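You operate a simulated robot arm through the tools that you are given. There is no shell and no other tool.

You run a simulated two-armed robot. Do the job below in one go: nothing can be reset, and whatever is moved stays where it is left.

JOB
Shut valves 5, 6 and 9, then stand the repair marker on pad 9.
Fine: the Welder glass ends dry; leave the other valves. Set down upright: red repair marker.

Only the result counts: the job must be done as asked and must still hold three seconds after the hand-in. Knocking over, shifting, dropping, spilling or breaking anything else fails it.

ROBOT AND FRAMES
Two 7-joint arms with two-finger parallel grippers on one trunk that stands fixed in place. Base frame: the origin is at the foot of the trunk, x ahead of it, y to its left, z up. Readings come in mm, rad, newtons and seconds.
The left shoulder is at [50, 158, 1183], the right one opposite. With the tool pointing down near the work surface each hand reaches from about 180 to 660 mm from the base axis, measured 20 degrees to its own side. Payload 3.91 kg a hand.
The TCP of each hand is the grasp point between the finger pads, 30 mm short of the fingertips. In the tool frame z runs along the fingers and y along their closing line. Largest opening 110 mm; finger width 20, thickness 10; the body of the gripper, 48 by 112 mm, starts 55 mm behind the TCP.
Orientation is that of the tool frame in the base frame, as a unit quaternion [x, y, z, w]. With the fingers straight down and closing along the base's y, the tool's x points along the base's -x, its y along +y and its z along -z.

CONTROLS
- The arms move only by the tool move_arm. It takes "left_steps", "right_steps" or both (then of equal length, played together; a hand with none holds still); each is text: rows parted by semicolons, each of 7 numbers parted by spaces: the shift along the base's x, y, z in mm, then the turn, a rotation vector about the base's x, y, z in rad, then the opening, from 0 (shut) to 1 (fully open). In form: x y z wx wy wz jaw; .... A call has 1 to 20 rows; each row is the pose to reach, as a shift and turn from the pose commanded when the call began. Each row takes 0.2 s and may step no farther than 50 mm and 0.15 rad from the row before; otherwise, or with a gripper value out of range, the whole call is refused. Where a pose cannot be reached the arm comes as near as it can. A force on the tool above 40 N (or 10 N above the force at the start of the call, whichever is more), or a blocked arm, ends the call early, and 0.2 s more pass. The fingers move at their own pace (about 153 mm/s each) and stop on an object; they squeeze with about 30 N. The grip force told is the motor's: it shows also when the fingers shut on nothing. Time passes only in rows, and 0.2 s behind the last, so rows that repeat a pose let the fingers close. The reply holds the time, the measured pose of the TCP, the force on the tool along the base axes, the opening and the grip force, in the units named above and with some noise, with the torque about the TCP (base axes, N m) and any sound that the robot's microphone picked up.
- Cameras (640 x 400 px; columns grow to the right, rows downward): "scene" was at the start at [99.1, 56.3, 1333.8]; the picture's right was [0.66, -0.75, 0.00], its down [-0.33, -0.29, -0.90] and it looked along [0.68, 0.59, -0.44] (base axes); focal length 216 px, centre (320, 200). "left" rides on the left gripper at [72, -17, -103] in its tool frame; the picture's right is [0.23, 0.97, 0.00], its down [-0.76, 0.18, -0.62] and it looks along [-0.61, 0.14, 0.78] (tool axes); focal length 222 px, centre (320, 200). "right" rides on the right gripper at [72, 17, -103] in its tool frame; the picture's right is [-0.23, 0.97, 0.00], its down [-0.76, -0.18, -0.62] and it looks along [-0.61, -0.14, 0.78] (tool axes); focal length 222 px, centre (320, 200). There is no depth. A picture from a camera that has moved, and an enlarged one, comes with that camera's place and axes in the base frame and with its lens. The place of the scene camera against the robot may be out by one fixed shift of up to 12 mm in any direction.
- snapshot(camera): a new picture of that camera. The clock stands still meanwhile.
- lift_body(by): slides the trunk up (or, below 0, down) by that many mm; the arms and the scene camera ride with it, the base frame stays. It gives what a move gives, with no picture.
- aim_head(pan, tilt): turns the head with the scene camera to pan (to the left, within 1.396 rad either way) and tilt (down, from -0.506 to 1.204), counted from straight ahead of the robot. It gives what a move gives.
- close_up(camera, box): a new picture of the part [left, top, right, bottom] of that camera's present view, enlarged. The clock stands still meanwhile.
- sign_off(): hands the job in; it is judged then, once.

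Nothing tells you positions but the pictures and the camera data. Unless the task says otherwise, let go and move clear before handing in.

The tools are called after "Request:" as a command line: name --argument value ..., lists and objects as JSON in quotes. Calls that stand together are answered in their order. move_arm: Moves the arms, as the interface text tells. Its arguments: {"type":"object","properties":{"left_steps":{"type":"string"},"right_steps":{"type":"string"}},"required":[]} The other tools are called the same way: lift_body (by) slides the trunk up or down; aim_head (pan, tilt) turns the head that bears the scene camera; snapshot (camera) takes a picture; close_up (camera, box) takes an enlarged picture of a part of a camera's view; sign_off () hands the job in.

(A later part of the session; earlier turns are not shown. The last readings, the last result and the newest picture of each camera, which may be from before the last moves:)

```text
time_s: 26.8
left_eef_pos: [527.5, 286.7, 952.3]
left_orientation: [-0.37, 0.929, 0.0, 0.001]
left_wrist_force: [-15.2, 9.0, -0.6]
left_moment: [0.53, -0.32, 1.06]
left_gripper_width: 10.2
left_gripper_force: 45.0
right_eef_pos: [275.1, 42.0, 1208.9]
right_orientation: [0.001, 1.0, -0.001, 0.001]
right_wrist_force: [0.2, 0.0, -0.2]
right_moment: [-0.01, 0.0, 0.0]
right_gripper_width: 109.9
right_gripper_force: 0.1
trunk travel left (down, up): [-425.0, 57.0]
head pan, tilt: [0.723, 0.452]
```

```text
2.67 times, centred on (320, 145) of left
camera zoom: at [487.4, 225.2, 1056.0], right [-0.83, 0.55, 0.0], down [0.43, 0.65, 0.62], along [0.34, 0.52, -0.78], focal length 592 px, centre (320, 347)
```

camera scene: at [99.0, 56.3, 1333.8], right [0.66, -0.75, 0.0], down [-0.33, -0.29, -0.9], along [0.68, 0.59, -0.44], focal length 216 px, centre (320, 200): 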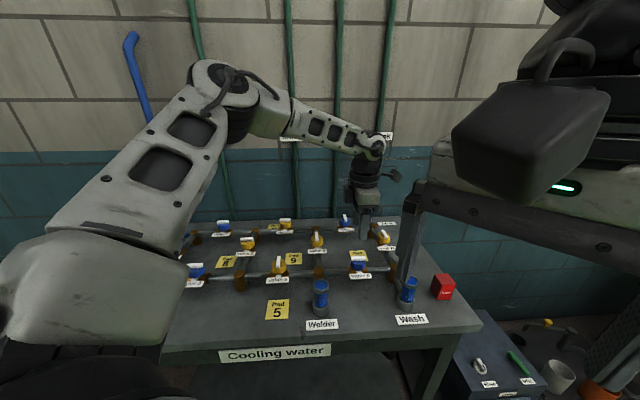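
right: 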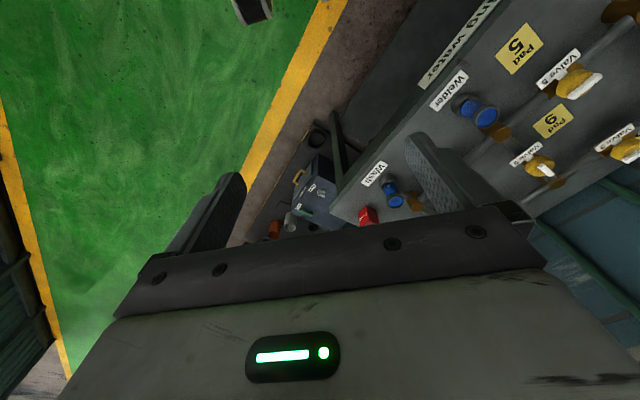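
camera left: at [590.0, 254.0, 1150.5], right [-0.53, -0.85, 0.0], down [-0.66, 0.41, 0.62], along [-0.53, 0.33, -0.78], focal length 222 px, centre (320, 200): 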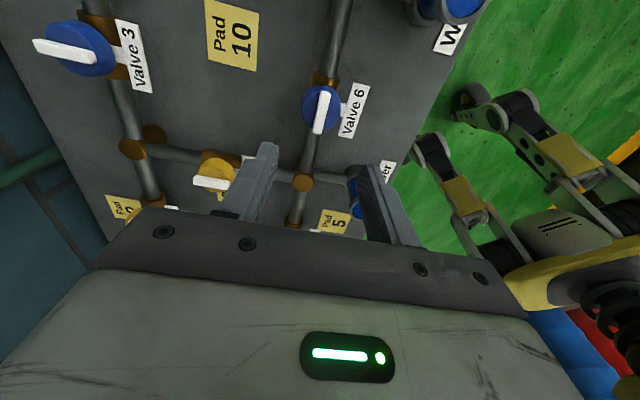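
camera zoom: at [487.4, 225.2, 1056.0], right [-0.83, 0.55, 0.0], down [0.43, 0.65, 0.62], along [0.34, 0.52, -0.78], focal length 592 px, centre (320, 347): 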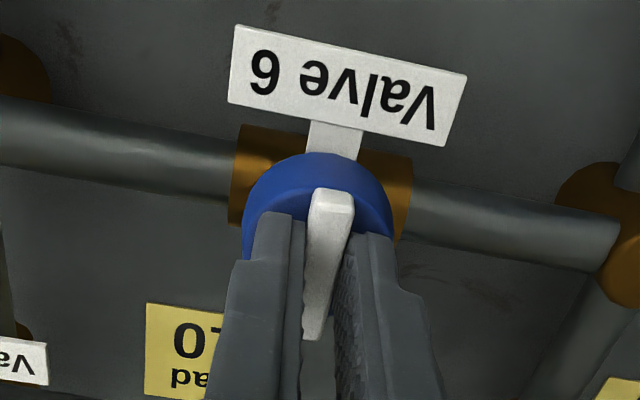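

Valve 6 is at its stop with 1 N·m of torque, and the Wash glass has gone dry as expected. I'll relax, release and lift.

Request:
move_arm --left_steps "-1.5 1 0 0 0 0.02 0; -1.5 1 0 0 0 0.02 0.3; -1.5 1 0 0 0 0.02 0.5; -1.5 1 20 0 0 0.02 0.5; -1.5 1 60 0 0 0.02 0.5; -1.5 1 105 0 0 0.02 0.5; -1.5 1 105 0 0 0.02 0.5"

Request:
close_up --camera "scene" --box '[320, 220, 416, 310]'

Request:
snapshot --camera "left"

```text
time_s: 28.4
left_eef_pos: [529.3, 288.7, 1055.7]
left_orientation: [-0.378, 0.926, -0.001, 0.0]
left_wrist_force: [-0.1, -0.5, 0.2]
left_moment: [-0.02, -0.02, 0.02]
left_gripper_width: 54.7
left_gripper_force: 0.1
right_eef_pos: [276.2, 40.7, 1207.7]
right_orientation: [0.0, 1.0, 0.001, 0.0]
right_wrist_force: [0.1, 0.7, 0.2]
right_moment: [-0.03, -0.02, -0.01]
right_gripper_width: 110.1
right_gripper_force: 0.1
trunk travel left (down, up): [-425.0, 57.0]
head pan, tilt: [0.723, 0.452]
```

```text
4.44 times, centred on (368, 265) of scene
camera zoom: at [99.3, 56.4, 1333.7], right [0.66, -0.75, 0.0], down [-0.33, -0.29, -0.9], along [0.68, 0.59, -0.44], focal length 960 px, centre (107, -89)
```

zoom: 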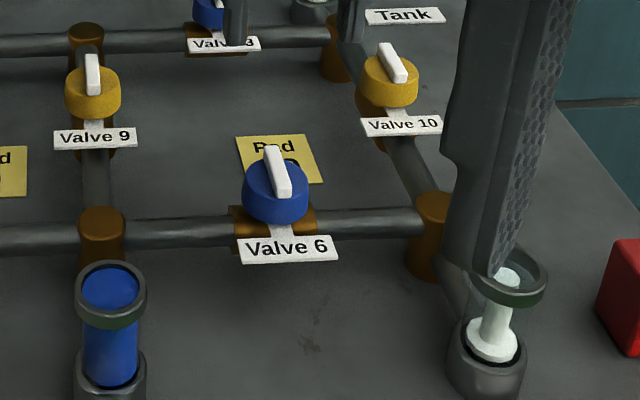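

```text
taken
camera left: at [488.4, 225.4, 1159.7], right [-0.84, 0.54, 0.0], down [0.42, 0.66, 0.62], along [0.34, 0.53, -0.78], focal length 222 px, centre (320, 200)
```

left: 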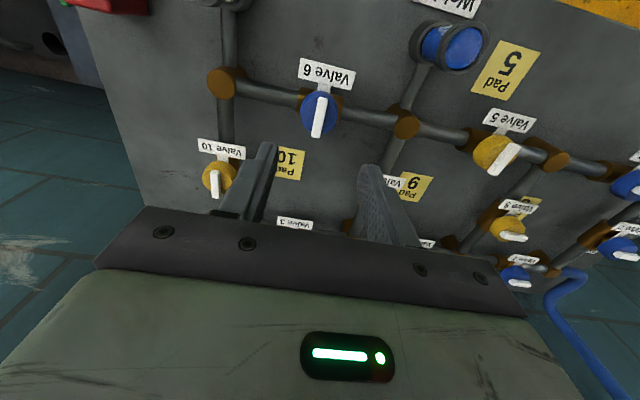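

Valve 6 is shut. Valve 9's bar lies along the far direction, so I'd need yaw +45→-45° or 225→135°. I'll move there at height and test how far yaw can go.

Request:
move_arm --left_steps "0 15 0 0 0 0.131 0.5; 0 30 0 0 0 0.262 0.5; 0 45 0 0 0 0.393 0.5; 0 60 0 0 0 0.524 0.5; 0 75 0 0 0 0.655 0.5; 0 90 0 0 0 0.786 0.5; 0 105 0 0 0 0.917 0.5; 0 120 0 0 0 1.048 0.5; 0 135 0 0 0 1.179 0.5; 0 145 0 0 0 1.309 0.5; 0 150 0 0 0 1.44 0.5; 0 155 0 0 0 1.571 0.5; 0 155 0 0 0 1.571 0.5"

Request:
snapshot --camera "left"

```text
time_s: 31.2
left_eef_pos: [529.0, 440.8, 1058.9]
left_orientation: [0.922, -0.387, 0.001, -0.001]
left_wrist_force: [-0.6, 0.0, 0.0]
left_moment: [0.02, 0.02, -0.05]
left_gripper_width: 54.9
left_gripper_force: 0.1
right_eef_pos: [276.2, 42.1, 1208.0]
right_orientation: [0.0, 1.0, -0.001, 0.0]
right_wrist_force: [-0.3, 0.0, -0.4]
right_moment: [0.01, -0.01, 0.02]
right_gripper_width: 109.7
right_gripper_force: 0.0
trunk travel left (down, up): [-425.0, 57.0]
head pan, tilt: [0.723, 0.452]
```

```text
taken
camera left: at [591.9, 401.1, 1162.4], right [-0.53, -0.84, 0.0], down [-0.66, 0.42, 0.62], along [-0.53, 0.33, -0.78], focal length 222 px, centre (320, 200)
```

left: 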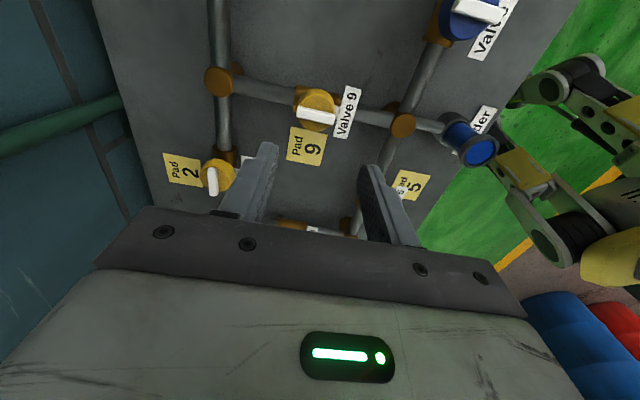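

Yaw 135° reaches here, and valve 9 sits at about (530.5, 443). I'll continue the test toward 225°.

Request:
move_arm --left_steps "0 0 0 0 0 0.131 0.5; 0 0 0 0 0 0.262 0.5; 0 0 0 0 0 0.393 0.5; 0 0 0 0 0 0.524 0.5; 0 0 0 0 0 0.655 0.5; 0 0 0 0 0 0.786 0.5; 0 0 0 0 0 0.917 0.5; 0 0 0 0 0 1.048 0.5; 0 0 0 0 0 1.179 0.5; 0 0 0 0 0 1.309 0.5; 0 0 0 0 0 1.44 0.5; 0 0 0 0 0 1.571 0.5; 0 0 0 0 0 1.571 0.5"

Request:
snapshot --camera "left"

```text
time_s: 34.0
left_eef_pos: [528.5, 440.5, 1057.9]
left_orientation: [0.925, 0.38, 0.0, -0.001]
left_wrist_force: [-0.2, 0.2, 0.3]
left_moment: [-0.02, 0.01, 0.01]
left_gripper_width: 55.1
left_gripper_force: 0.1
right_eef_pos: [276.3, 42.1, 1208.6]
right_orientation: [0.0, 1.0, -0.001, 0.0]
right_wrist_force: [-0.1, 0.1, 0.4]
right_moment: [0.01, 0.02, -0.01]
right_gripper_width: 110.2
right_gripper_force: 0.1
trunk travel left (down, up): [-425.0, 57.0]
head pan, tilt: [0.723, 0.452]
```

```text
taken
camera left: at [569.5, 503.8, 1161.0], right [0.85, -0.53, 0.0], down [-0.42, -0.66, 0.62], along [-0.33, -0.53, -0.78], focal length 222 px, centre (320, 200)
```

left: 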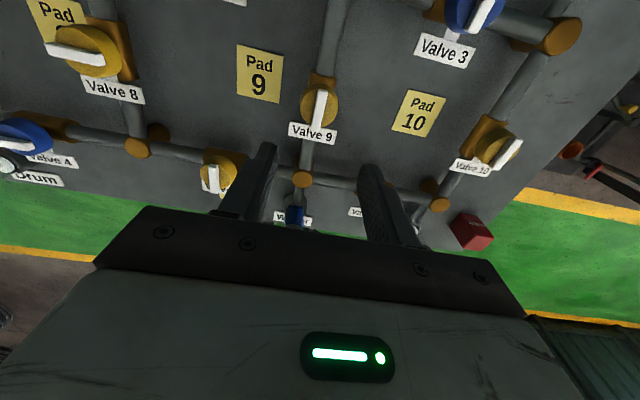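

Yaw 225° is reachable over valve 9. I'll zoom in to refine its bar.

Request:
close_up --camera "left" --box '[272, 75, 368, 135]'

```text
6.67 times, centred on (320, 105) of left
camera zoom: at [569.5, 503.8, 1161.0], right [0.85, -0.53, 0.0], down [-0.42, -0.66, 0.62], along [-0.33, -0.53, -0.78], focal length 1481 px, centre (320, 833)
```

zoom: 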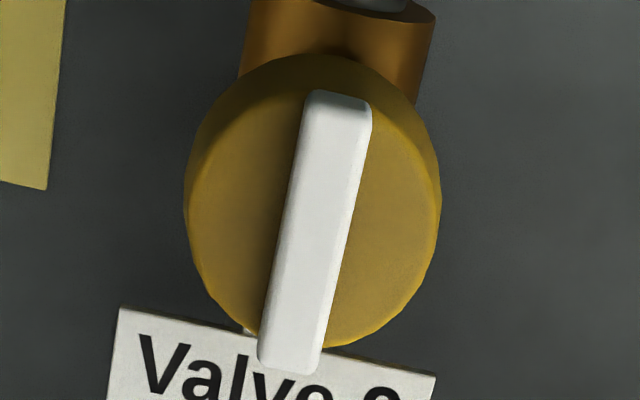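

Valve 9's bar centre is at about (531.8, 444.3). I'll descend and grip it.

Request:
move_arm --left_steps "1 1.5 -35 0 0 0 0.5; 2.2 3.5 -70 0 0 0 0.5; 2.2 3.5 -98 0 0 0 0.5; 2.2 3.5 -105 0 0 0 0.5; 2.2 3.5 -105 0 0 0 0.3; 2.2 3.5 -105 0 0 0 0; 2.2 3.5 -105 0 0 0 0; 2.2 3.5 -105 0 0 0 0"

Request:
close_up --camera "left" --box '[240, 100, 400, 220]'

Request:
close_up --camera "scene" --box '[270, 200, 366, 290]'

```text
time_s: 35.8
left_eef_pos: [529.9, 444.9, 952.6]
left_orientation: [0.926, 0.379, -0.001, -0.001]
left_wrist_force: [-7.7, 8.3, 0.6]
left_moment: [0.27, 0.13, 0.0]
left_gripper_width: 9.9
left_gripper_force: 44.7
right_eef_pos: [275.6, 42.4, 1208.2]
right_orientation: [0.0, 1.0, -0.001, 0.0]
right_wrist_force: [0.4, 0.6, 0.6]
right_moment: [-0.03, 0.0, -0.03]
right_gripper_width: 110.0
right_gripper_force: 0.1
trunk travel left (down, up): [-425.0, 57.0]
head pan, tilt: [0.723, 0.452]
```

```text
3.33 times, centred on (320, 160) of left
camera zoom: at [570.6, 507.7, 1055.7], right [0.84, -0.54, 0.0], down [-0.42, -0.66, 0.62], along [-0.34, -0.52, -0.78], focal length 740 px, centre (320, 333)
```

zoom: 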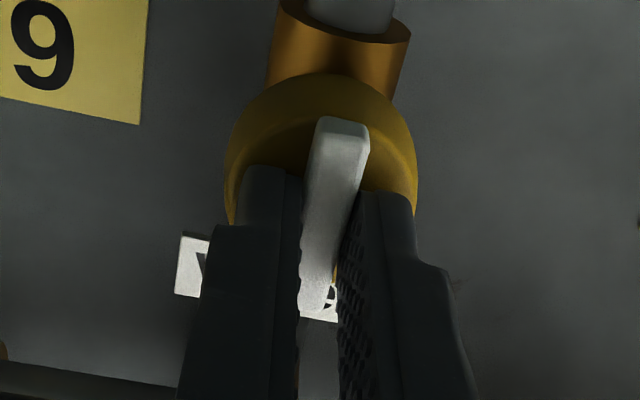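

```text
4.44 times, centred on (318, 245) of scene
camera zoom: at [98.1, 57.2, 1333.8], right [0.66, -0.75, 0.0], down [-0.33, -0.29, -0.9], along [0.68, 0.59, -0.44], focal length 960 px, centre (329, 0)
```

zoom: 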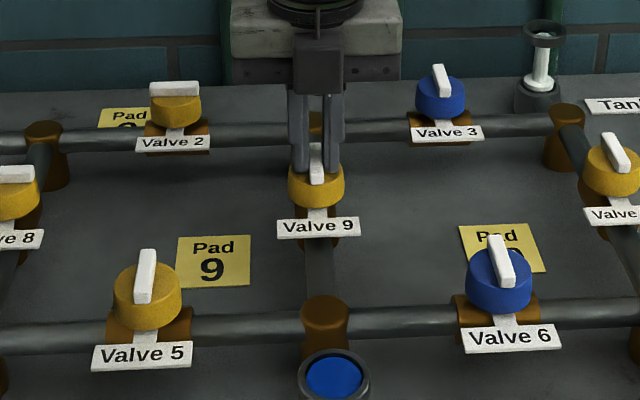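

Gripped at 9.9 mm, about 3 mm off centre. I'll turn clockwise with a small arc compensation.

Request:
move_arm --left_steps "-0.7 0.7 0 0 0 0 0; -1 1.2 0 0 0 -0.13 0; -1.2 1.6 0 0 0 -0.26 0; -1.4 2 0 0 0 -0.39 0; -1.5 2.3 0 0 0 -0.52 0"

```text
time_s: 37.0
left_eef_pos: [529.8, 445.1, 951.5]
left_orientation: [0.992, 0.124, -0.001, 0.001]
left_wrist_force: [-1.6, -5.8, -13.7]
left_moment: [0.2, -1.17, 0.01]
left_gripper_width: 9.8
left_gripper_force: 45.0
right_eef_pos: [276.5, 42.1, 1207.5]
right_orientation: [0.001, 1.0, 0.0, -0.001]
right_wrist_force: [-0.7, -0.7, 0.3]
right_moment: [0.01, 0.02, 0.0]
right_gripper_width: 109.8
right_gripper_force: 0.0
trunk travel left (down, up): [-425.0, 57.0]
head pan, tilt: [0.723, 0.452]
```

Request:
move_arm --left_steps "0 0 -0.7 0 0 -0.1 0; 0.3 0.3 -1 0 0 -0.23 0; 0.5 0.6 -1 0 0 -0.36 0; 0.7 0.9 -1 0 0 -0.49 0"

Request:
close_up --camera "scene" --box '[270, 200, 366, 290]'

```text
time_s: 38.0
left_eef_pos: [530.2, 446.1, 952.1]
left_orientation: [0.993, -0.119, -0.001, -0.001]
left_wrist_force: [-4.1, -13.2, 2.2]
left_moment: [-0.13, 1.43, 0.03]
left_gripper_width: 9.8
left_gripper_force: 44.6
right_eef_pos: [275.3, 39.3, 1208.0]
right_orientation: [0.0, 1.0, 0.001, 0.0]
right_wrist_force: [0.0, -1.2, -0.5]
right_moment: [0.02, 0.0, -0.01]
right_gripper_width: 110.0
right_gripper_force: 0.0
trunk travel left (down, up): [-425.0, 57.0]
head pan, tilt: [0.723, 0.452]
```

```text
4.44 times, centred on (318, 245) of scene
camera zoom: at [98.7, 54.6, 1334.0], right [0.66, -0.75, 0.0], down [-0.33, -0.29, -0.9], along [0.68, 0.6, -0.44], focal length 960 px, centre (329, 0)
```

zoom: 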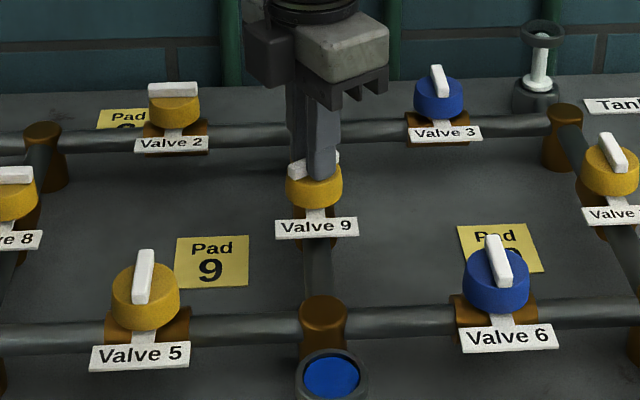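

Request:
move_arm --left_steps "-0.3 -1 0 0 0 -0.1 0; -0.3 -1 0 0 0 -0.23 0; -0.3 -1 0 0 0 -0.36 0; -0.3 -1 0 0 0 -0.49 0; -0.3 -1 0 0 0 -0.57 0; -0.3 -1 0 0 0 -0.57 0"

Request:
close_up --camera "scene" --box '[270, 200, 366, 290]'

Request:
close_up --camera "left" --box '[200, 70, 440, 220]'

```text
time_s: 39.4
left_eef_pos: [529.3, 445.4, 952.6]
left_orientation: [0.921, -0.391, 0.001, -0.002]
left_wrist_force: [-1.1, -5.7, 2.7]
left_moment: [-0.52, 0.05, 1.01]
left_gripper_width: 9.6
left_gripper_force: 45.9
right_eef_pos: [277.2, 40.3, 1208.1]
right_orientation: [0.0, 1.0, 0.0, 0.0]
right_wrist_force: [-0.5, -0.1, -0.6]
right_moment: [-0.04, -0.01, 0.01]
right_gripper_width: 110.1
right_gripper_force: 0.0
trunk travel left (down, up): [-425.0, 57.0]
head pan, tilt: [0.723, 0.452]
```

```text
4.44 times, centred on (318, 245) of scene
camera zoom: at [98.6, 55.4, 1333.9], right [0.66, -0.75, 0.0], down [-0.33, -0.29, -0.9], along [0.68, 0.59, -0.44], focal length 960 px, centre (329, 0)
```

zoom: 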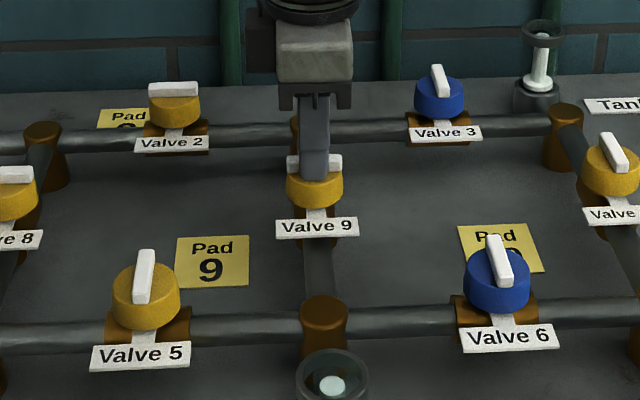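

```text
2.67 times, centred on (320, 145) of left
camera zoom: at [592.5, 405.2, 1055.8], right [-0.54, -0.84, 0.0], down [-0.66, 0.42, 0.62], along [-0.52, 0.34, -0.78], focal length 592 px, centre (320, 347)
```

zoom: 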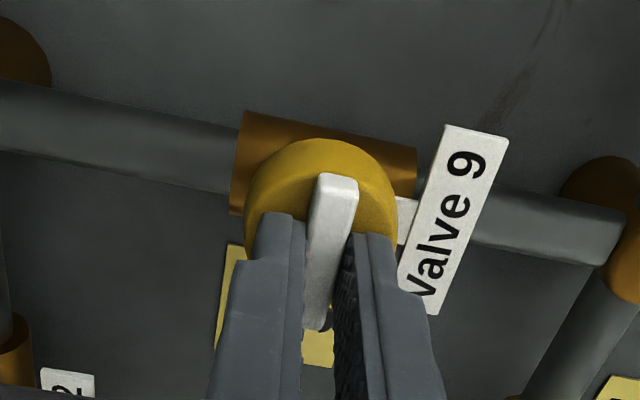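

Valve 9 is at its stop, and the Welder glass now shows the white float down, so it is dry. I'll release and lift clear.

Request:
move_arm --left_steps "0 -0.5 0 0 0 0.02 0; 0 -0.5 0 0 0 0.02 0.3; 0 -0.5 0 0 0 0.02 0.5; 0 -0.5 20 0 0 0.02 0.5; 0 -0.5 60 0 0 0.02 0.5; 0 -0.5 105 0 0 0.02 0.5; 0 -0.5 105 0 0 0.02 0.5"

Request:
snapshot --camera "scene"

Request:
close_up --camera "scene" --box '[270, 200, 430, 320]'

Request:
close_up --camera "left" --box '[200, 0, 440, 160]'

Request:
snapshot --camera "right"

```text
time_s: 41.0
left_eef_pos: [530.2, 445.2, 1057.5]
left_orientation: [0.924, -0.381, 0.0, -0.001]
left_wrist_force: [-0.7, -0.6, 0.9]
left_moment: [-0.01, -0.02, 0.01]
left_gripper_width: 55.0
left_gripper_force: 0.0
right_eef_pos: [276.1, 42.1, 1207.3]
right_orientation: [0.0, 1.0, 0.0, 0.001]
right_wrist_force: [1.2, 0.6, 0.1]
right_moment: [0.01, 0.01, -0.01]
right_gripper_width: 110.0
right_gripper_force: 0.1
trunk travel left (down, up): [-425.0, 57.0]
head pan, tilt: [0.723, 0.452]
```

```text
taken
camera scene: at [99.2, 56.5, 1333.7], right [0.66, -0.75, 0.0], down [-0.33, -0.29, -0.9], along [0.68, 0.59, -0.44], focal length 216 px, centre (320, 200)
```

scene: 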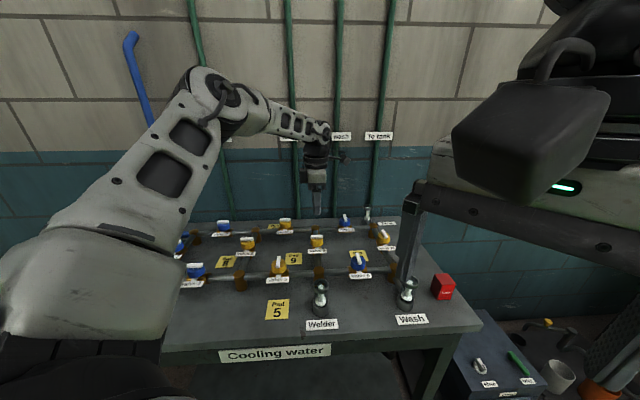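

```text
3.33 times, centred on (350, 260) of scene
camera zoom: at [99.2, 56.5, 1333.7], right [0.66, -0.75, 0.0], down [-0.33, -0.29, -0.9], along [0.68, 0.59, -0.44], focal length 720 px, centre (220, 0)
```

zoom: 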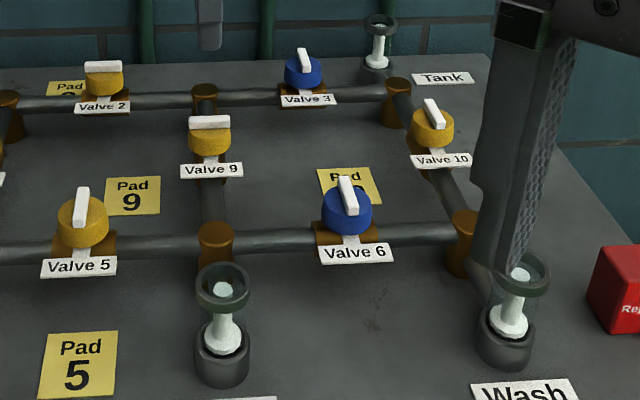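

```text
2.50 times, centred on (320, 80) of left
camera zoom: at [592.7, 405.9, 1161.1], right [-0.53, -0.85, 0.0], down [-0.66, 0.41, 0.62], along [-0.53, 0.33, -0.78], focal length 555 px, centre (320, 500)
```

zoom: 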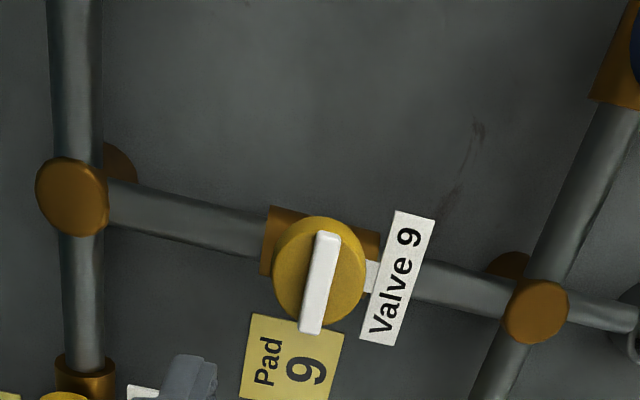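

```text
taken
camera right: at [205.4, 57.3, 1311.5], right [0.23, 0.97, 0.0], down [0.76, -0.18, 0.62], along [0.61, -0.14, -0.78], focal length 222 px, centre (320, 200)
```

right: 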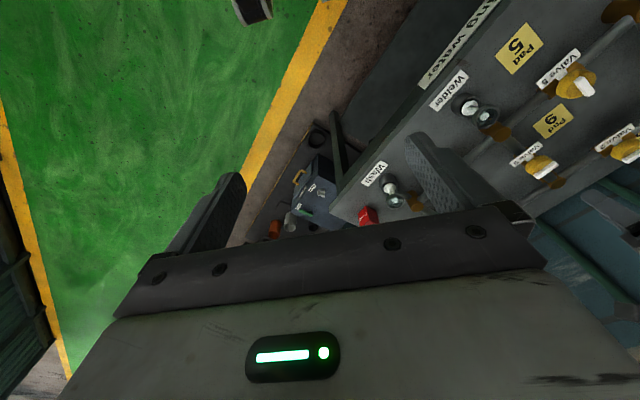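

All three valves are shut and every glass is dry. Next I'll look closely at the red marker near (640, 88) and move the left hand toward it at height.

Request:
close_up --camera "scene" --box '[410, 260, 474, 310]'

Request:
move_arm --left_steps "0 -30 0 0 0 -0.131 0.8; 0 -60 0 0 0 -0.262 0.8; 0 -90 0 0 0 -0.393 0.8; 0 -120 0 0 0 -0.524 0.8; 0 -150 0 0 0 -0.655 0.8; 0 -180 0 0 0 -0.786 0.8; 0 -210 0 0 0 -0.917 0.8; 10 -240 0 0 0 -1.048 0.8; 20 -270 0 0 0 -1.179 0.8; 30 -300 0 0 0 -1.309 0.8; 30 -300 0 0 0 -1.44 0.8; 30 -300 0 0 0 -1.571 0.8; 30 -300 0 0 0 -1.571 0.8"

Request:
snapshot --camera "left"

Request:
snapshot --camera "scene"

```text
8.00 times, centred on (442, 285) of scene
camera zoom: at [99.2, 56.5, 1333.7], right [0.66, -0.75, 0.0], down [-0.33, -0.29, -0.9], along [0.68, 0.59, -0.44], focal length 1727 px, centre (-656, -480)
```

zoom: 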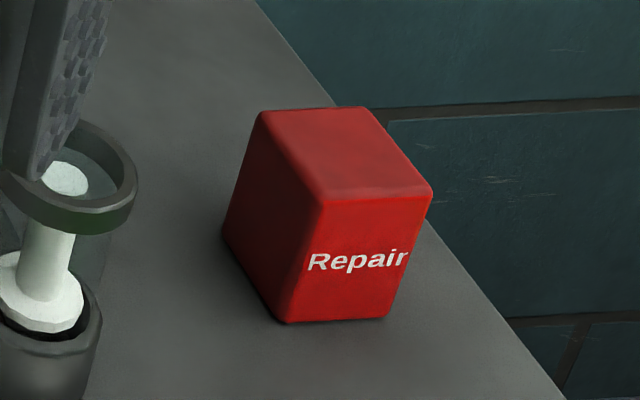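

```text
time_s: 43.8
left_eef_pos: [512.5, 187.5, 1061.7]
left_orientation: [-0.382, 0.924, -0.001, 0.0]
left_wrist_force: [-0.7, 0.7, 0.4]
left_moment: [0.02, 0.01, -0.03]
left_gripper_width: 87.9
left_gripper_force: 0.0
left hand out of reach, approached as far as the arm can: row 8, 9, 10, 11, 12, 13
right_eef_pos: [276.1, 42.1, 1209.4]
right_orientation: [-0.001, 1.0, 0.0, 0.0]
right_wrist_force: [-0.1, 0.0, 0.3]
right_moment: [-0.02, -0.01, 0.0]
right_gripper_width: 110.1
right_gripper_force: 0.0
trunk travel left (down, up): [-425.0, 57.0]
head pan, tilt: [0.723, 0.452]
```

```text
taken
camera left: at [473.2, 124.0, 1166.0], right [-0.85, 0.53, 0.0], down [0.41, 0.66, 0.62], along [0.33, 0.53, -0.78], focal length 222 px, centre (320, 200)
```

left: 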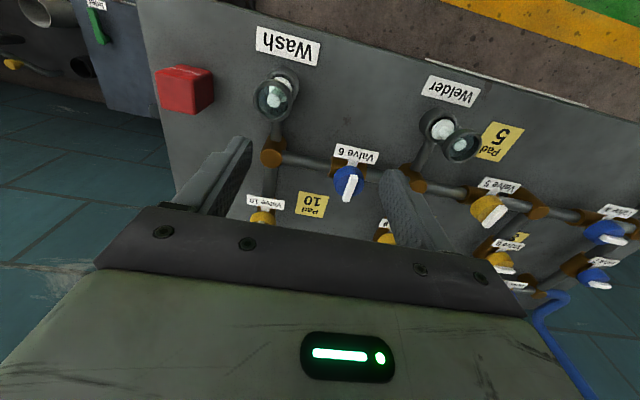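

```text
taken
camera scene: at [99.1, 56.3, 1333.8], right [0.66, -0.75, 0.0], down [-0.33, -0.29, -0.9], along [0.68, 0.59, -0.44], focal length 216 px, centre (320, 200)
```

scene: 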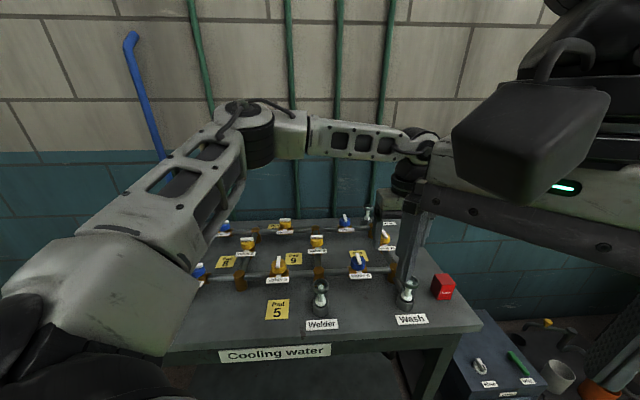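

The left hand stopped short near (512, 187), possibly because of the idle right arm or a joint limit. I'll move the right arm aside to its own side and zoom in on the marker.

Request:
close_up --camera "left" --box '[136, 20, 296, 120]'

Request:
move_arm --right_steps "0 -40 10 0 0 0 0.5; 0 -80 20 0 0 0 0.5; 0 -120 30 0 0 0 0.5; 0 -160 40 0 0 0 0.5; 0 -200 40 0 0 0 0.5; 0 -240 40 0 0 0 0.5; 0 -240 40 0 0 0 0.5"

Request:
snapshot --camera "scene"

```text
4.00 times, centred on (216, 70) of left
camera zoom: at [473.2, 124.0, 1166.0], right [-0.85, 0.53, 0.0], down [0.41, 0.66, 0.62], along [0.33, 0.53, -0.78], focal length 888 px, centre (736, 720)
```

zoom: 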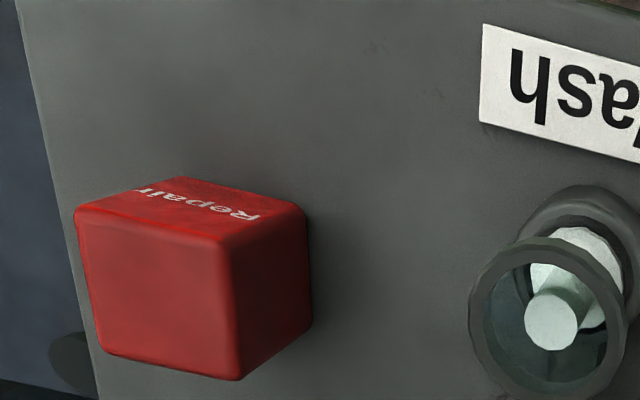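

```text
time_s: 45.4
left_eef_pos: [512.8, 188.0, 1061.1]
left_orientation: [-0.384, 0.923, -0.001, 0.0]
left_wrist_force: [-0.2, -0.6, -0.1]
left_moment: [-0.03, -0.02, 0.01]
left_gripper_width: 88.1
left_gripper_force: 0.0
right_eef_pos: [275.7, -195.5, 1247.7]
right_orientation: [-0.001, 1.0, 0.0, 0.001]
right_wrist_force: [0.4, 0.4, 0.5]
right_moment: [0.01, -0.01, -0.02]
right_gripper_width: 55.1
right_gripper_force: 0.1
trunk travel left (down, up): [-425.0, 57.0]
head pan, tilt: [0.723, 0.452]
```

```text
taken
camera scene: at [99.3, 56.5, 1333.7], right [0.66, -0.75, 0.0], down [-0.33, -0.29, -0.9], along [0.68, 0.59, -0.44], focal length 216 px, centre (320, 200)
```

scene: 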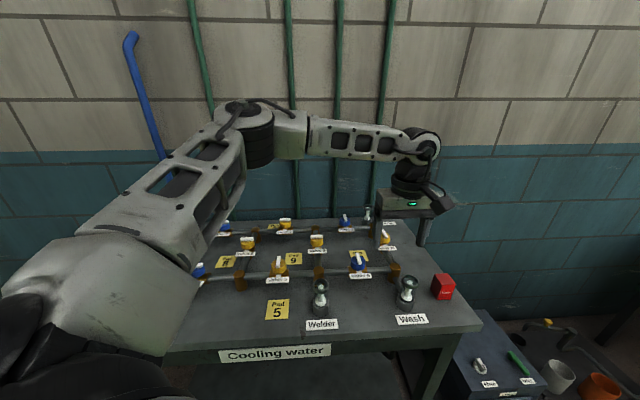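

The marker is a 40×40×56 mm block turned 45°, centred at about (644, 93) with its top at about 897. The right arm is clear now, so I'll retry moving the left hand toward it.

Request:
move_arm --left_steps "20 -20 0 0 0 0 0.8; 40 -40 0 0 0 0 0.8; 40 -40 0 0 0 0 0.8"

```text
time_s: 46.2
left_eef_pos: [511.0, 185.1, 1066.1]
left_orientation: [-0.384, 0.923, -0.001, 0.001]
left_wrist_force: [0.4, -0.2, -0.3]
left_moment: [0.01, -0.03, 0.02]
left_gripper_width: 87.8
left_gripper_force: 0.2
left hand out of reach, approached as far as the arm can: row 1, 2, 3
right_eef_pos: [274.2, -194.6, 1248.0]
right_orientation: [0.0, 1.0, 0.0, -0.001]
right_wrist_force: [-0.5, -0.1, 0.1]
right_moment: [-0.01, 0.02, 0.0]
right_gripper_width: 54.7
right_gripper_force: 0.1
trunk travel left (down, up): [-425.0, 57.0]
head pan, tilt: [0.723, 0.452]
```

Still blocked in this arm posture. I'll back off, turn the hand to yaw -45° (equivalent for a square block), and approach again.

Request:
move_arm --left_steps "-20 20 0 0 0 0 0.8; -40 40 0 0 0 -0.131 0.8; -60 50 0 0 0 -0.262 0.8; -80 50 0 0 0 -0.393 0.8; -100 50 0 0 0 -0.524 0.8; -120 50 0 0 0 -0.655 0.8; -120 50 0 0 0 -0.786 0.8; -120 50 0 0 0 -0.917 0.8; -120 50 0 0 0 -1.048 0.8; -120 50 0 0 0 -1.179 0.8; -120 50 0 0 0 -1.309 0.8; -120 50 0 0 0 -1.44 0.8; -120 50 0 0 0 -1.571 0.8; -120 50 0 0 0 -1.571 0.8"

Request:
snapshot --camera "left"

Request:
snapshot --camera "scene"

```text
time_s: 49.2
left_eef_pos: [389.0, 235.5, 1065.6]
left_orientation: [0.383, 0.924, 0.0, 0.0]
left_wrist_force: [0.0, -0.2, 0.1]
left_moment: [0.01, 0.06, 0.0]
left_gripper_width: 88.2
left_gripper_force: 0.0
right_eef_pos: [274.7, -196.7, 1249.1]
right_orientation: [0.0, 1.0, 0.0, 0.0]
right_wrist_force: [0.6, -1.3, -0.4]
right_moment: [0.01, 0.01, -0.01]
right_gripper_width: 55.0
right_gripper_force: 0.2
trunk travel left (down, up): [-425.0, 57.0]
head pan, tilt: [0.723, 0.452]
```

```text
taken
camera left: at [327.0, 275.0, 1168.6], right [0.53, 0.85, 0.0], down [0.66, -0.41, 0.62], along [0.53, -0.33, -0.78], focal length 222 px, centre (320, 200)
```

left: 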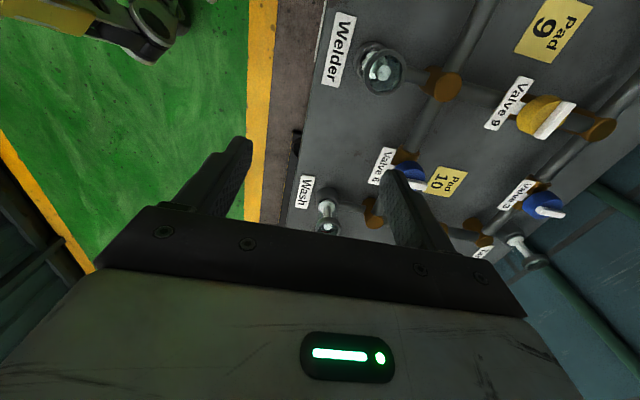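

```text
taken
camera scene: at [98.8, 55.5, 1333.9], right [0.66, -0.75, 0.0], down [-0.33, -0.29, -0.9], along [0.68, 0.59, -0.44], focal length 216 px, centre (320, 200)
```

scene: 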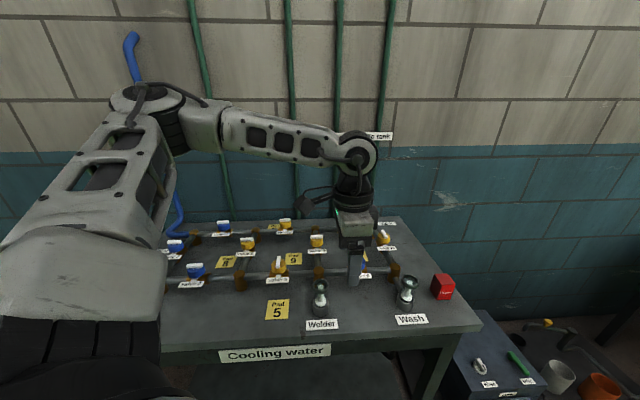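

Yaw -45° works here. I'll move toward the marker at this height.

Request:
move_arm --left_steps "38 -21 0 0 0 0 0.8; 76 -42 0 0 0 0 0.8; 114 -63 0 0 0 0 0.8; 152 -84 0 0 0 0 0.8; 190 -105 0 0 0 0 0.8; 215 -118 0 0 0 0 0.8; 215 -118 0 0 0 0 0.8"

Request:
snapshot --camera "left"

```text
time_s: 50.8
left_eef_pos: [480.6, 153.1, 1066.5]
left_orientation: [0.381, 0.925, 0.0, 0.001]
left_wrist_force: [-0.4, 0.6, -0.1]
left_moment: [-0.02, -0.01, 0.03]
left_gripper_width: 88.1
left_gripper_force: 0.0
left hand out of reach, approached as far as the arm can: row 2, 3, 4, 5, 6, 7
right_eef_pos: [275.5, -195.1, 1249.3]
right_orientation: [0.001, 1.0, 0.0, 0.0]
right_wrist_force: [0.8, 0.3, -0.3]
right_moment: [0.0, 0.01, 0.01]
right_gripper_width: 55.0
right_gripper_force: 0.1
trunk travel left (down, up): [-425.0, 57.0]
head pan, tilt: [0.723, 0.452]
```

```text
taken
camera left: at [417.9, 193.3, 1169.8], right [0.52, 0.85, 0.0], down [0.66, -0.41, 0.62], along [0.53, -0.33, -0.78], focal length 222 px, centre (320, 200)
```

left: 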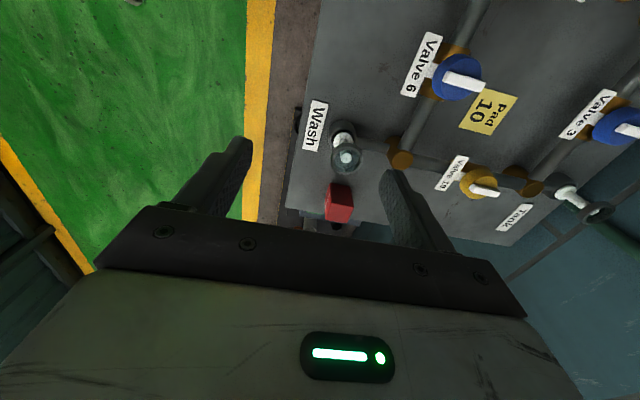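

This posture also runs out at about (481, 153). I'll test whether a lower hand, still above the glass at about z 930, reaches further forward.

Request:
move_arm --left_steps "-10 0 -25 0 0 0 0.8; -10 0 -50 0 0 0 0.8; -10 0 -75 0 0 0 0.8; 15 -10 -75 0 0 0 0.8; 40 -20 -75 0 0 0 0.8; 65 -30 -75 0 0 0 0.8; 90 -40 -75 0 0 0 0.8; 90 -40 -75 0 0 0 0.8"

Request:
snapshot --camera "scene"

```text
time_s: 52.6
left_eef_pos: [473.6, 165.1, 999.8]
left_orientation: [0.382, 0.924, -0.001, 0.0]
left_wrist_force: [-1.1, 0.2, -0.4]
left_moment: [-0.01, -0.02, -0.02]
left_gripper_width: 88.2
left_gripper_force: 0.0
left hand out of reach, approached as far as the arm can: row 3, 4, 5, 6, 7, 8
right_eef_pos: [274.9, -194.6, 1248.5]
right_orientation: [0.0, 1.0, 0.0, -0.001]
right_wrist_force: [0.2, 0.2, -0.1]
right_moment: [0.04, 0.0, 0.03]
right_gripper_width: 54.9
right_gripper_force: 0.1
trunk travel left (down, up): [-425.0, 57.0]
head pan, tilt: [0.723, 0.452]
```

```text
taken
camera scene: at [99.1, 56.3, 1333.8], right [0.66, -0.75, 0.0], down [-0.33, -0.29, -0.9], along [0.68, 0.59, -0.44], focal length 216 px, centre (320, 200)
```

scene: 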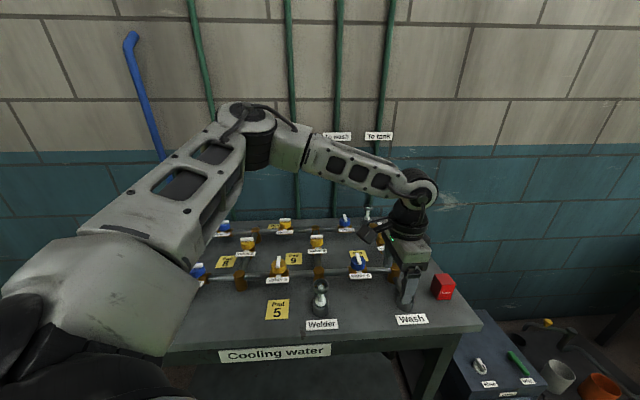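

The elbow is stuck far out to the left. I'll retract the hand close in, on the inner side, so the posture resets before extending straight forward.

Request:
move_arm --left_steps "-40 0 20 0 0 0.13 0.8; -80 0 40 0 0 0.26 0.8; -120 0 60 0 0 0.39 0.8; -150 -20 80 0 0 0.52 0.8; -165 -45 100 0 0 0.65 0.8; -165 -70 100 0 0 0.785 0.8; -165 -70 100 0 0 0.785 0.8"

Request:
snapshot --camera "scene"

```text
time_s: 54.2
left_eef_pos: [301.4, 93.1, 1104.1]
left_orientation: [-0.001, 1.0, -0.001, 0.001]
left_wrist_force: [-1.1, 0.2, -0.8]
left_moment: [0.0, 0.02, 0.0]
left_gripper_width: 88.0
left_gripper_force: 0.0
right_eef_pos: [275.4, -196.0, 1248.1]
right_orientation: [-0.001, 1.0, -0.001, -0.001]
right_wrist_force: [0.0, 0.6, 0.4]
right_moment: [0.03, -0.03, -0.02]
right_gripper_width: 55.1
right_gripper_force: 0.1
trunk travel left (down, up): [-425.0, 57.0]
head pan, tilt: [0.723, 0.452]
```

```text
taken
camera scene: at [98.7, 56.3, 1333.9], right [0.66, -0.75, 0.0], down [-0.33, -0.29, -0.9], along [0.68, 0.59, -0.44], focal length 216 px, centre (320, 200)
```

scene: 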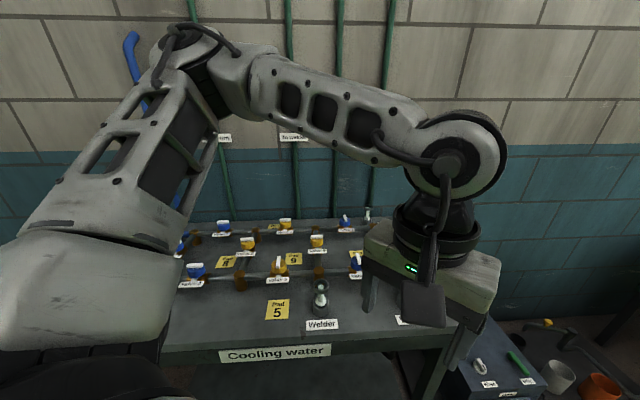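

Now I'll extend straight forward at yaw 0 to see how far it goes.

Request:
move_arm --left_steps "40 0 0 0 0 0 0.8; 80 0 0 0 0 0 0.8; 120 0 0 0 0 0 0.8; 160 0 0 0 0 0 0.8; 200 0 -10 0 0 0 0.8; 240 0 -20 0 0 0 0.8; 280 0 -30 0 0 0 0.8; 300 0 -30 0 0 0 0.8"

Request:
snapshot --camera "scene"

```text
time_s: 56.0
left_eef_pos: [505.8, 176.7, 1083.3]
left_orientation: [0.0, 1.0, -0.001, 0.001]
left_wrist_force: [-0.3, -0.4, -0.6]
left_moment: [0.0, 0.01, -0.02]
left_gripper_width: 88.1
left_gripper_force: 0.0
left hand out of reach, approached as far as the arm can: row 3, 4, 5, 6, 7, 8
right_eef_pos: [275.2, -194.0, 1249.1]
right_orientation: [0.0, 1.0, 0.0, 0.0]
right_wrist_force: [0.1, 0.0, -0.3]
right_moment: [-0.03, 0.0, 0.04]
right_gripper_width: 54.9
right_gripper_force: 0.0
trunk travel left (down, up): [-425.0, 57.0]
head pan, tilt: [0.723, 0.452]
```

```text
taken
camera scene: at [99.1, 56.4, 1333.8], right [0.66, -0.75, 0.0], down [-0.33, -0.29, -0.9], along [0.68, 0.59, -0.44], focal length 216 px, centre (320, 200)
```

scene: 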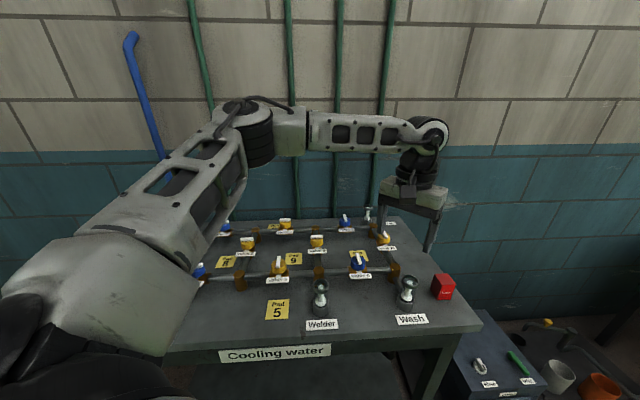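

The arm seems limited by shoulder posture, not extension. I'll test whether a hand higher relative to the shoulder reaches further in, since I can lower the trunk if that helps.

Request:
move_arm --left_steps "-20 0 40 0 0 0 0.8; -20 0 80 0 0 0 0.8; -20 0 120 0 0 0 0.8; -20 0 160 0 0 0 0.8; -20 0 190 0 0 0 0.8; 10 -15 190 0 0 0 0.8; 40 -30 190 0 0 0 0.8; 70 -45 190 0 0 0 0.8; 100 -60 190 0 0 0 0.8; 130 -80 190 0 0 0 0.8; 130 -80 190 0 0 0 0.8"

Request:
snapshot --camera "scene"

```text
time_s: 58.4
left_eef_pos: [484.1, 203.6, 1233.5]
left_orientation: [0.0, 1.0, 0.0, 0.0]
left_wrist_force: [0.3, 0.2, -0.3]
left_moment: [0.02, 0.0, 0.0]
left_gripper_width: 88.0
left_gripper_force: 0.1
left hand out of reach, approached as far as the arm can: row 3, 4, 5, 6, 7, 8, 9, 10, 11
right_eef_pos: [275.6, -194.8, 1248.9]
right_orientation: [-0.001, 1.0, 0.0, 0.0]
right_wrist_force: [0.1, -0.1, -0.7]
right_moment: [0.02, -0.01, -0.04]
right_gripper_width: 55.0
right_gripper_force: 0.0
trunk travel left (down, up): [-425.0, 57.0]
head pan, tilt: [0.723, 0.452]
```

```text
taken
camera scene: at [99.1, 56.3, 1333.8], right [0.66, -0.75, 0.0], down [-0.33, -0.29, -0.9], along [0.68, 0.59, -0.44], focal length 216 px, centre (320, 200)
```

scene: 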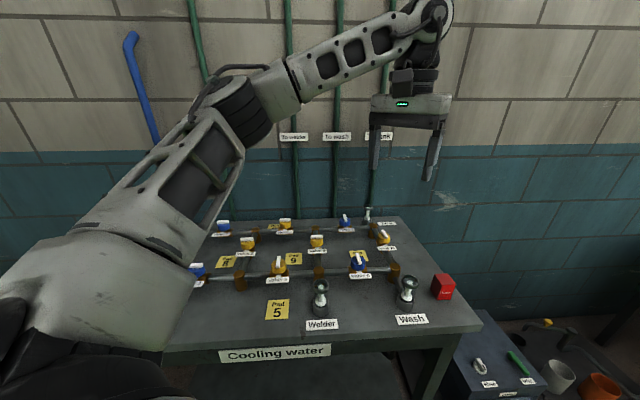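

The shoulder stays at the same azimuth each time. I'll test the far reach at about 20° with yaw 90° to learn whether yaw and posture matter.

Request:
move_arm --left_steps "0 10 -20 0 0 0.131 0.8; 0 20 -50 0 0 0.262 0.8; 0 30 -80 0 0 0.393 0.8; 0 40 -110 0 0 0.524 0.8; 0 60 -140 0 0 0.655 0.8; 10 80 -170 0 0 0.786 0.8; 20 85 -190 0 0 0.917 0.8; 30 85 -210 0 0 1.048 0.8; 40 85 -220 0 0 1.179 0.8; 45 85 -220 0 0 1.309 0.8; 45 85 -220 0 0 1.44 0.8; 45 85 -220 0 0 1.571 0.8; 45 85 -220 0 0 1.571 0.8"

Request:
move_arm --left_steps "20 -15 0 0 0 0 0.8; 40 -30 0 0 0 0 0.8; 60 -45 0 0 0 0 0.8; 80 -60 0 0 0 0 0.8; 90 -70 0 0 0 0 0.8; 90 -70 0 0 0 0 0.8"

Request:
snapshot --camera "scene"

```text
time_s: 61.2
left_eef_pos: [537.2, 287.5, 1011.1]
left_orientation: [0.709, -0.705, 0.001, -0.001]
left_wrist_force: [0.1, -0.4, -0.5]
left_moment: [-0.01, 0.0, 0.01]
left_gripper_width: 88.1
left_gripper_force: 0.0
right_eef_pos: [275.6, -195.5, 1249.8]
right_orientation: [-0.001, 1.0, 0.0, 0.0]
right_wrist_force: [-0.3, 0.4, 1.1]
right_moment: [0.0, -0.02, 0.02]
right_gripper_width: 54.7
right_gripper_force: 0.0
trunk travel left (down, up): [-425.0, 57.0]
head pan, tilt: [0.723, 0.452]
```

```text
time_s: 62.6
left_eef_pos: [549.4, 257.0, 1025.1]
left_orientation: [-0.707, 0.707, -0.001, 0.001]
left_wrist_force: [0.8, 0.3, 0.9]
left_moment: [0.03, 0.01, 0.0]
left_gripper_width: 87.7
left_gripper_force: 0.1
left hand out of reach, approached as far as the arm can: row 1, 2, 3, 4, 5, 6
right_eef_pos: [275.0, -194.5, 1247.9]
right_orientation: [0.0, 1.0, 0.0, -0.001]
right_wrist_force: [0.8, 0.4, 0.3]
right_moment: [-0.02, 0.0, 0.01]
right_gripper_width: 54.9
right_gripper_force: 0.1
trunk travel left (down, up): [-425.0, 57.0]
head pan, tilt: [0.723, 0.452]
```

```text
taken
camera scene: at [99.1, 56.3, 1333.8], right [0.66, -0.75, 0.0], down [-0.33, -0.29, -0.9], along [0.68, 0.59, -0.44], focal length 216 px, centre (320, 200)
```

scene: 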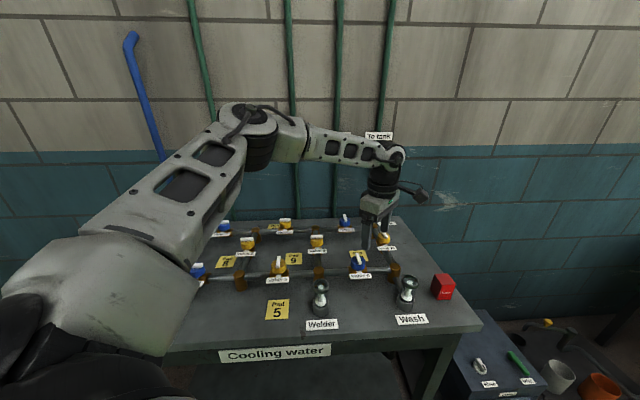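

The elbow holds the same spot whatever I ask, so tool-down reach toward the marker is limited. I'll go back to yaw 135° and test tilting the tool outward, which keeps the camera on top.

Request:
move_arm --left_steps "-10 10 10 0 0 0.131 0.8; -20 20 20 0 0 0.262 0.8; -20 20 20 0 0 0.393 0.8; -20 20 20 0 0 0.524 0.8; -20 20 20 0 0 0.655 0.8; -20 20 20 0 0 0.785 0.8; -20 20 20 0 0 0.785 0.8"

Request:
move_arm --left_steps "0 0 0 -0.09 -0.09 0 0.8; 0 0 0 -0.18 -0.18 0 0.8; 0 0 0 -0.27 -0.27 0 0.8; 0 0 0 -0.36 -0.36 0 0.8; 0 0 0 -0.45 -0.45 0 0.8; 15 -15 0 -0.45 -0.45 0 0.8; 30 -30 0 -0.45 -0.45 0 0.8; 45 -45 0 -0.45 -0.45 0 0.8; 60 -60 0 -0.45 -0.45 0 0.8; 75 -75 0 -0.45 -0.45 0 0.8; 90 -90 0 -0.45 -0.45 0 0.8; 90 -90 0 -0.45 -0.45 0 0.8"

Request:
snapshot --camera "scene"

Request:
snapshot --camera "left"

```text
time_s: 64.2
left_eef_pos: [526.5, 281.4, 1048.6]
left_orientation: [0.924, -0.382, 0.0, -0.001]
left_wrist_force: [-0.3, 0.3, 0.0]
left_moment: [0.03, 0.06, -0.02]
left_gripper_width: 88.1
left_gripper_force: 0.0
right_eef_pos: [275.4, -195.2, 1248.5]
right_orientation: [0.0, 1.0, -0.001, -0.001]
right_wrist_force: [-0.2, 0.8, -0.3]
right_moment: [0.01, 0.0, -0.02]
right_gripper_width: 54.6
right_gripper_force: 0.1
trunk travel left (down, up): [-425.0, 57.0]
head pan, tilt: [0.723, 0.452]
```

```text
time_s: 66.8
left_eef_pos: [614.9, 190.1, 1048.5]
left_orientation: [0.878, -0.364, 0.288, 0.119]
left_wrist_force: [-1.0, -1.1, -0.1]
left_moment: [-0.01, -0.02, -0.02]
left_gripper_width: 87.8
left_gripper_force: 0.1
right_eef_pos: [274.8, -194.9, 1249.0]
right_orientation: [0.001, 1.0, 0.0, 0.0]
right_wrist_force: [0.8, 0.3, 0.1]
right_moment: [0.01, -0.02, 0.0]
right_gripper_width: 55.0
right_gripper_force: 0.0
trunk travel left (down, up): [-425.0, 57.0]
head pan, tilt: [0.723, 0.452]
```

```text
taken
camera scene: at [98.9, 56.2, 1333.8], right [0.66, -0.75, 0.0], down [-0.33, -0.29, -0.9], along [0.68, 0.59, -0.44], focal length 216 px, centre (320, 200)
```

scene: 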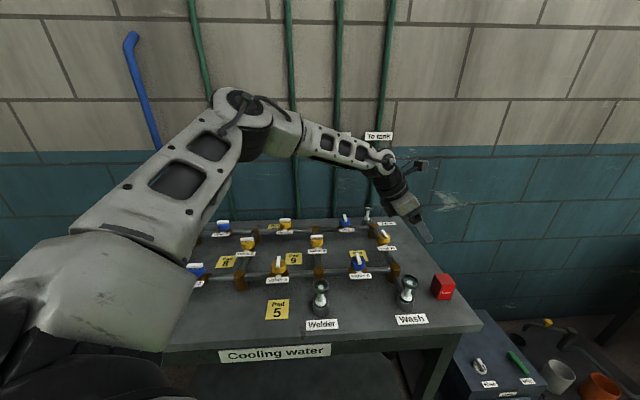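

```text
taken
camera left: at [625.5, 204.4, 1174.9], right [-0.56, -0.82, 0.13], down [-0.82, 0.57, 0.05], along [-0.12, -0.08, -0.99], focal length 222 px, centre (320, 200)
```

left: 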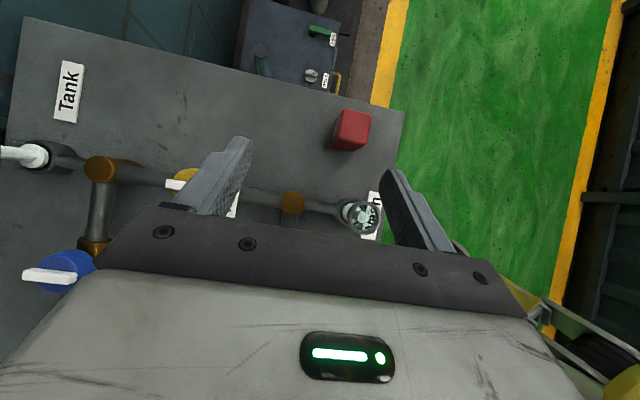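

Tilted 36° the hand reaches (615, 190) easily. I'll probe further toward the marker at this height.

Request:
move_arm --left_steps "10 -20 0 0 0 0 0.8; 18 -40 0 0 0 0 0.8; 24 -60 0 0 0 0 0.8; 29 -80 0 0 0 0 0.8; 29 -97 0 0 0 0 0.8; 29 -97 0 0 0 0 0.8"

Request:
snapshot --camera "scene"

```text
time_s: 68.2
left_eef_pos: [601.3, 129.4, 1058.5]
left_orientation: [0.877, -0.363, 0.29, 0.12]
left_wrist_force: [0.3, -0.7, -0.4]
left_moment: [0.04, 0.04, -0.01]
left_gripper_width: 88.0
left_gripper_force: 0.0
left hand out of reach, approached as far as the arm can: row 1, 2, 3, 4, 5, 6
right_eef_pos: [275.5, -195.1, 1248.1]
right_orientation: [0.0, 1.0, 0.0, 0.0]
right_wrist_force: [-0.2, 0.6, -0.6]
right_moment: [-0.01, -0.01, -0.01]
right_gripper_width: 55.1
right_gripper_force: 0.0
trunk travel left (down, up): [-425.0, 57.0]
head pan, tilt: [0.723, 0.452]
```

```text
taken
camera scene: at [99.0, 56.3, 1333.8], right [0.66, -0.75, 0.0], down [-0.33, -0.29, -0.9], along [0.68, 0.59, -0.44], focal length 216 px, centre (320, 200)
```

scene: 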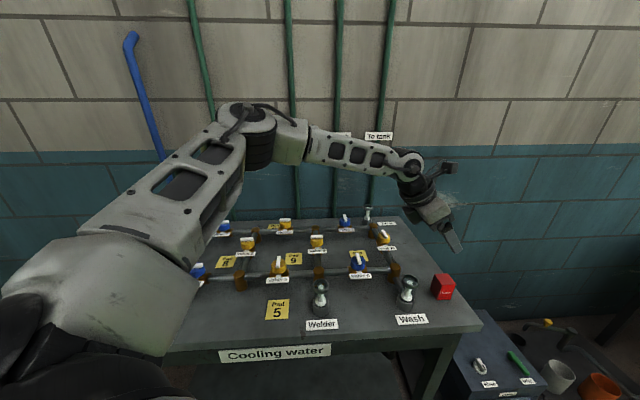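

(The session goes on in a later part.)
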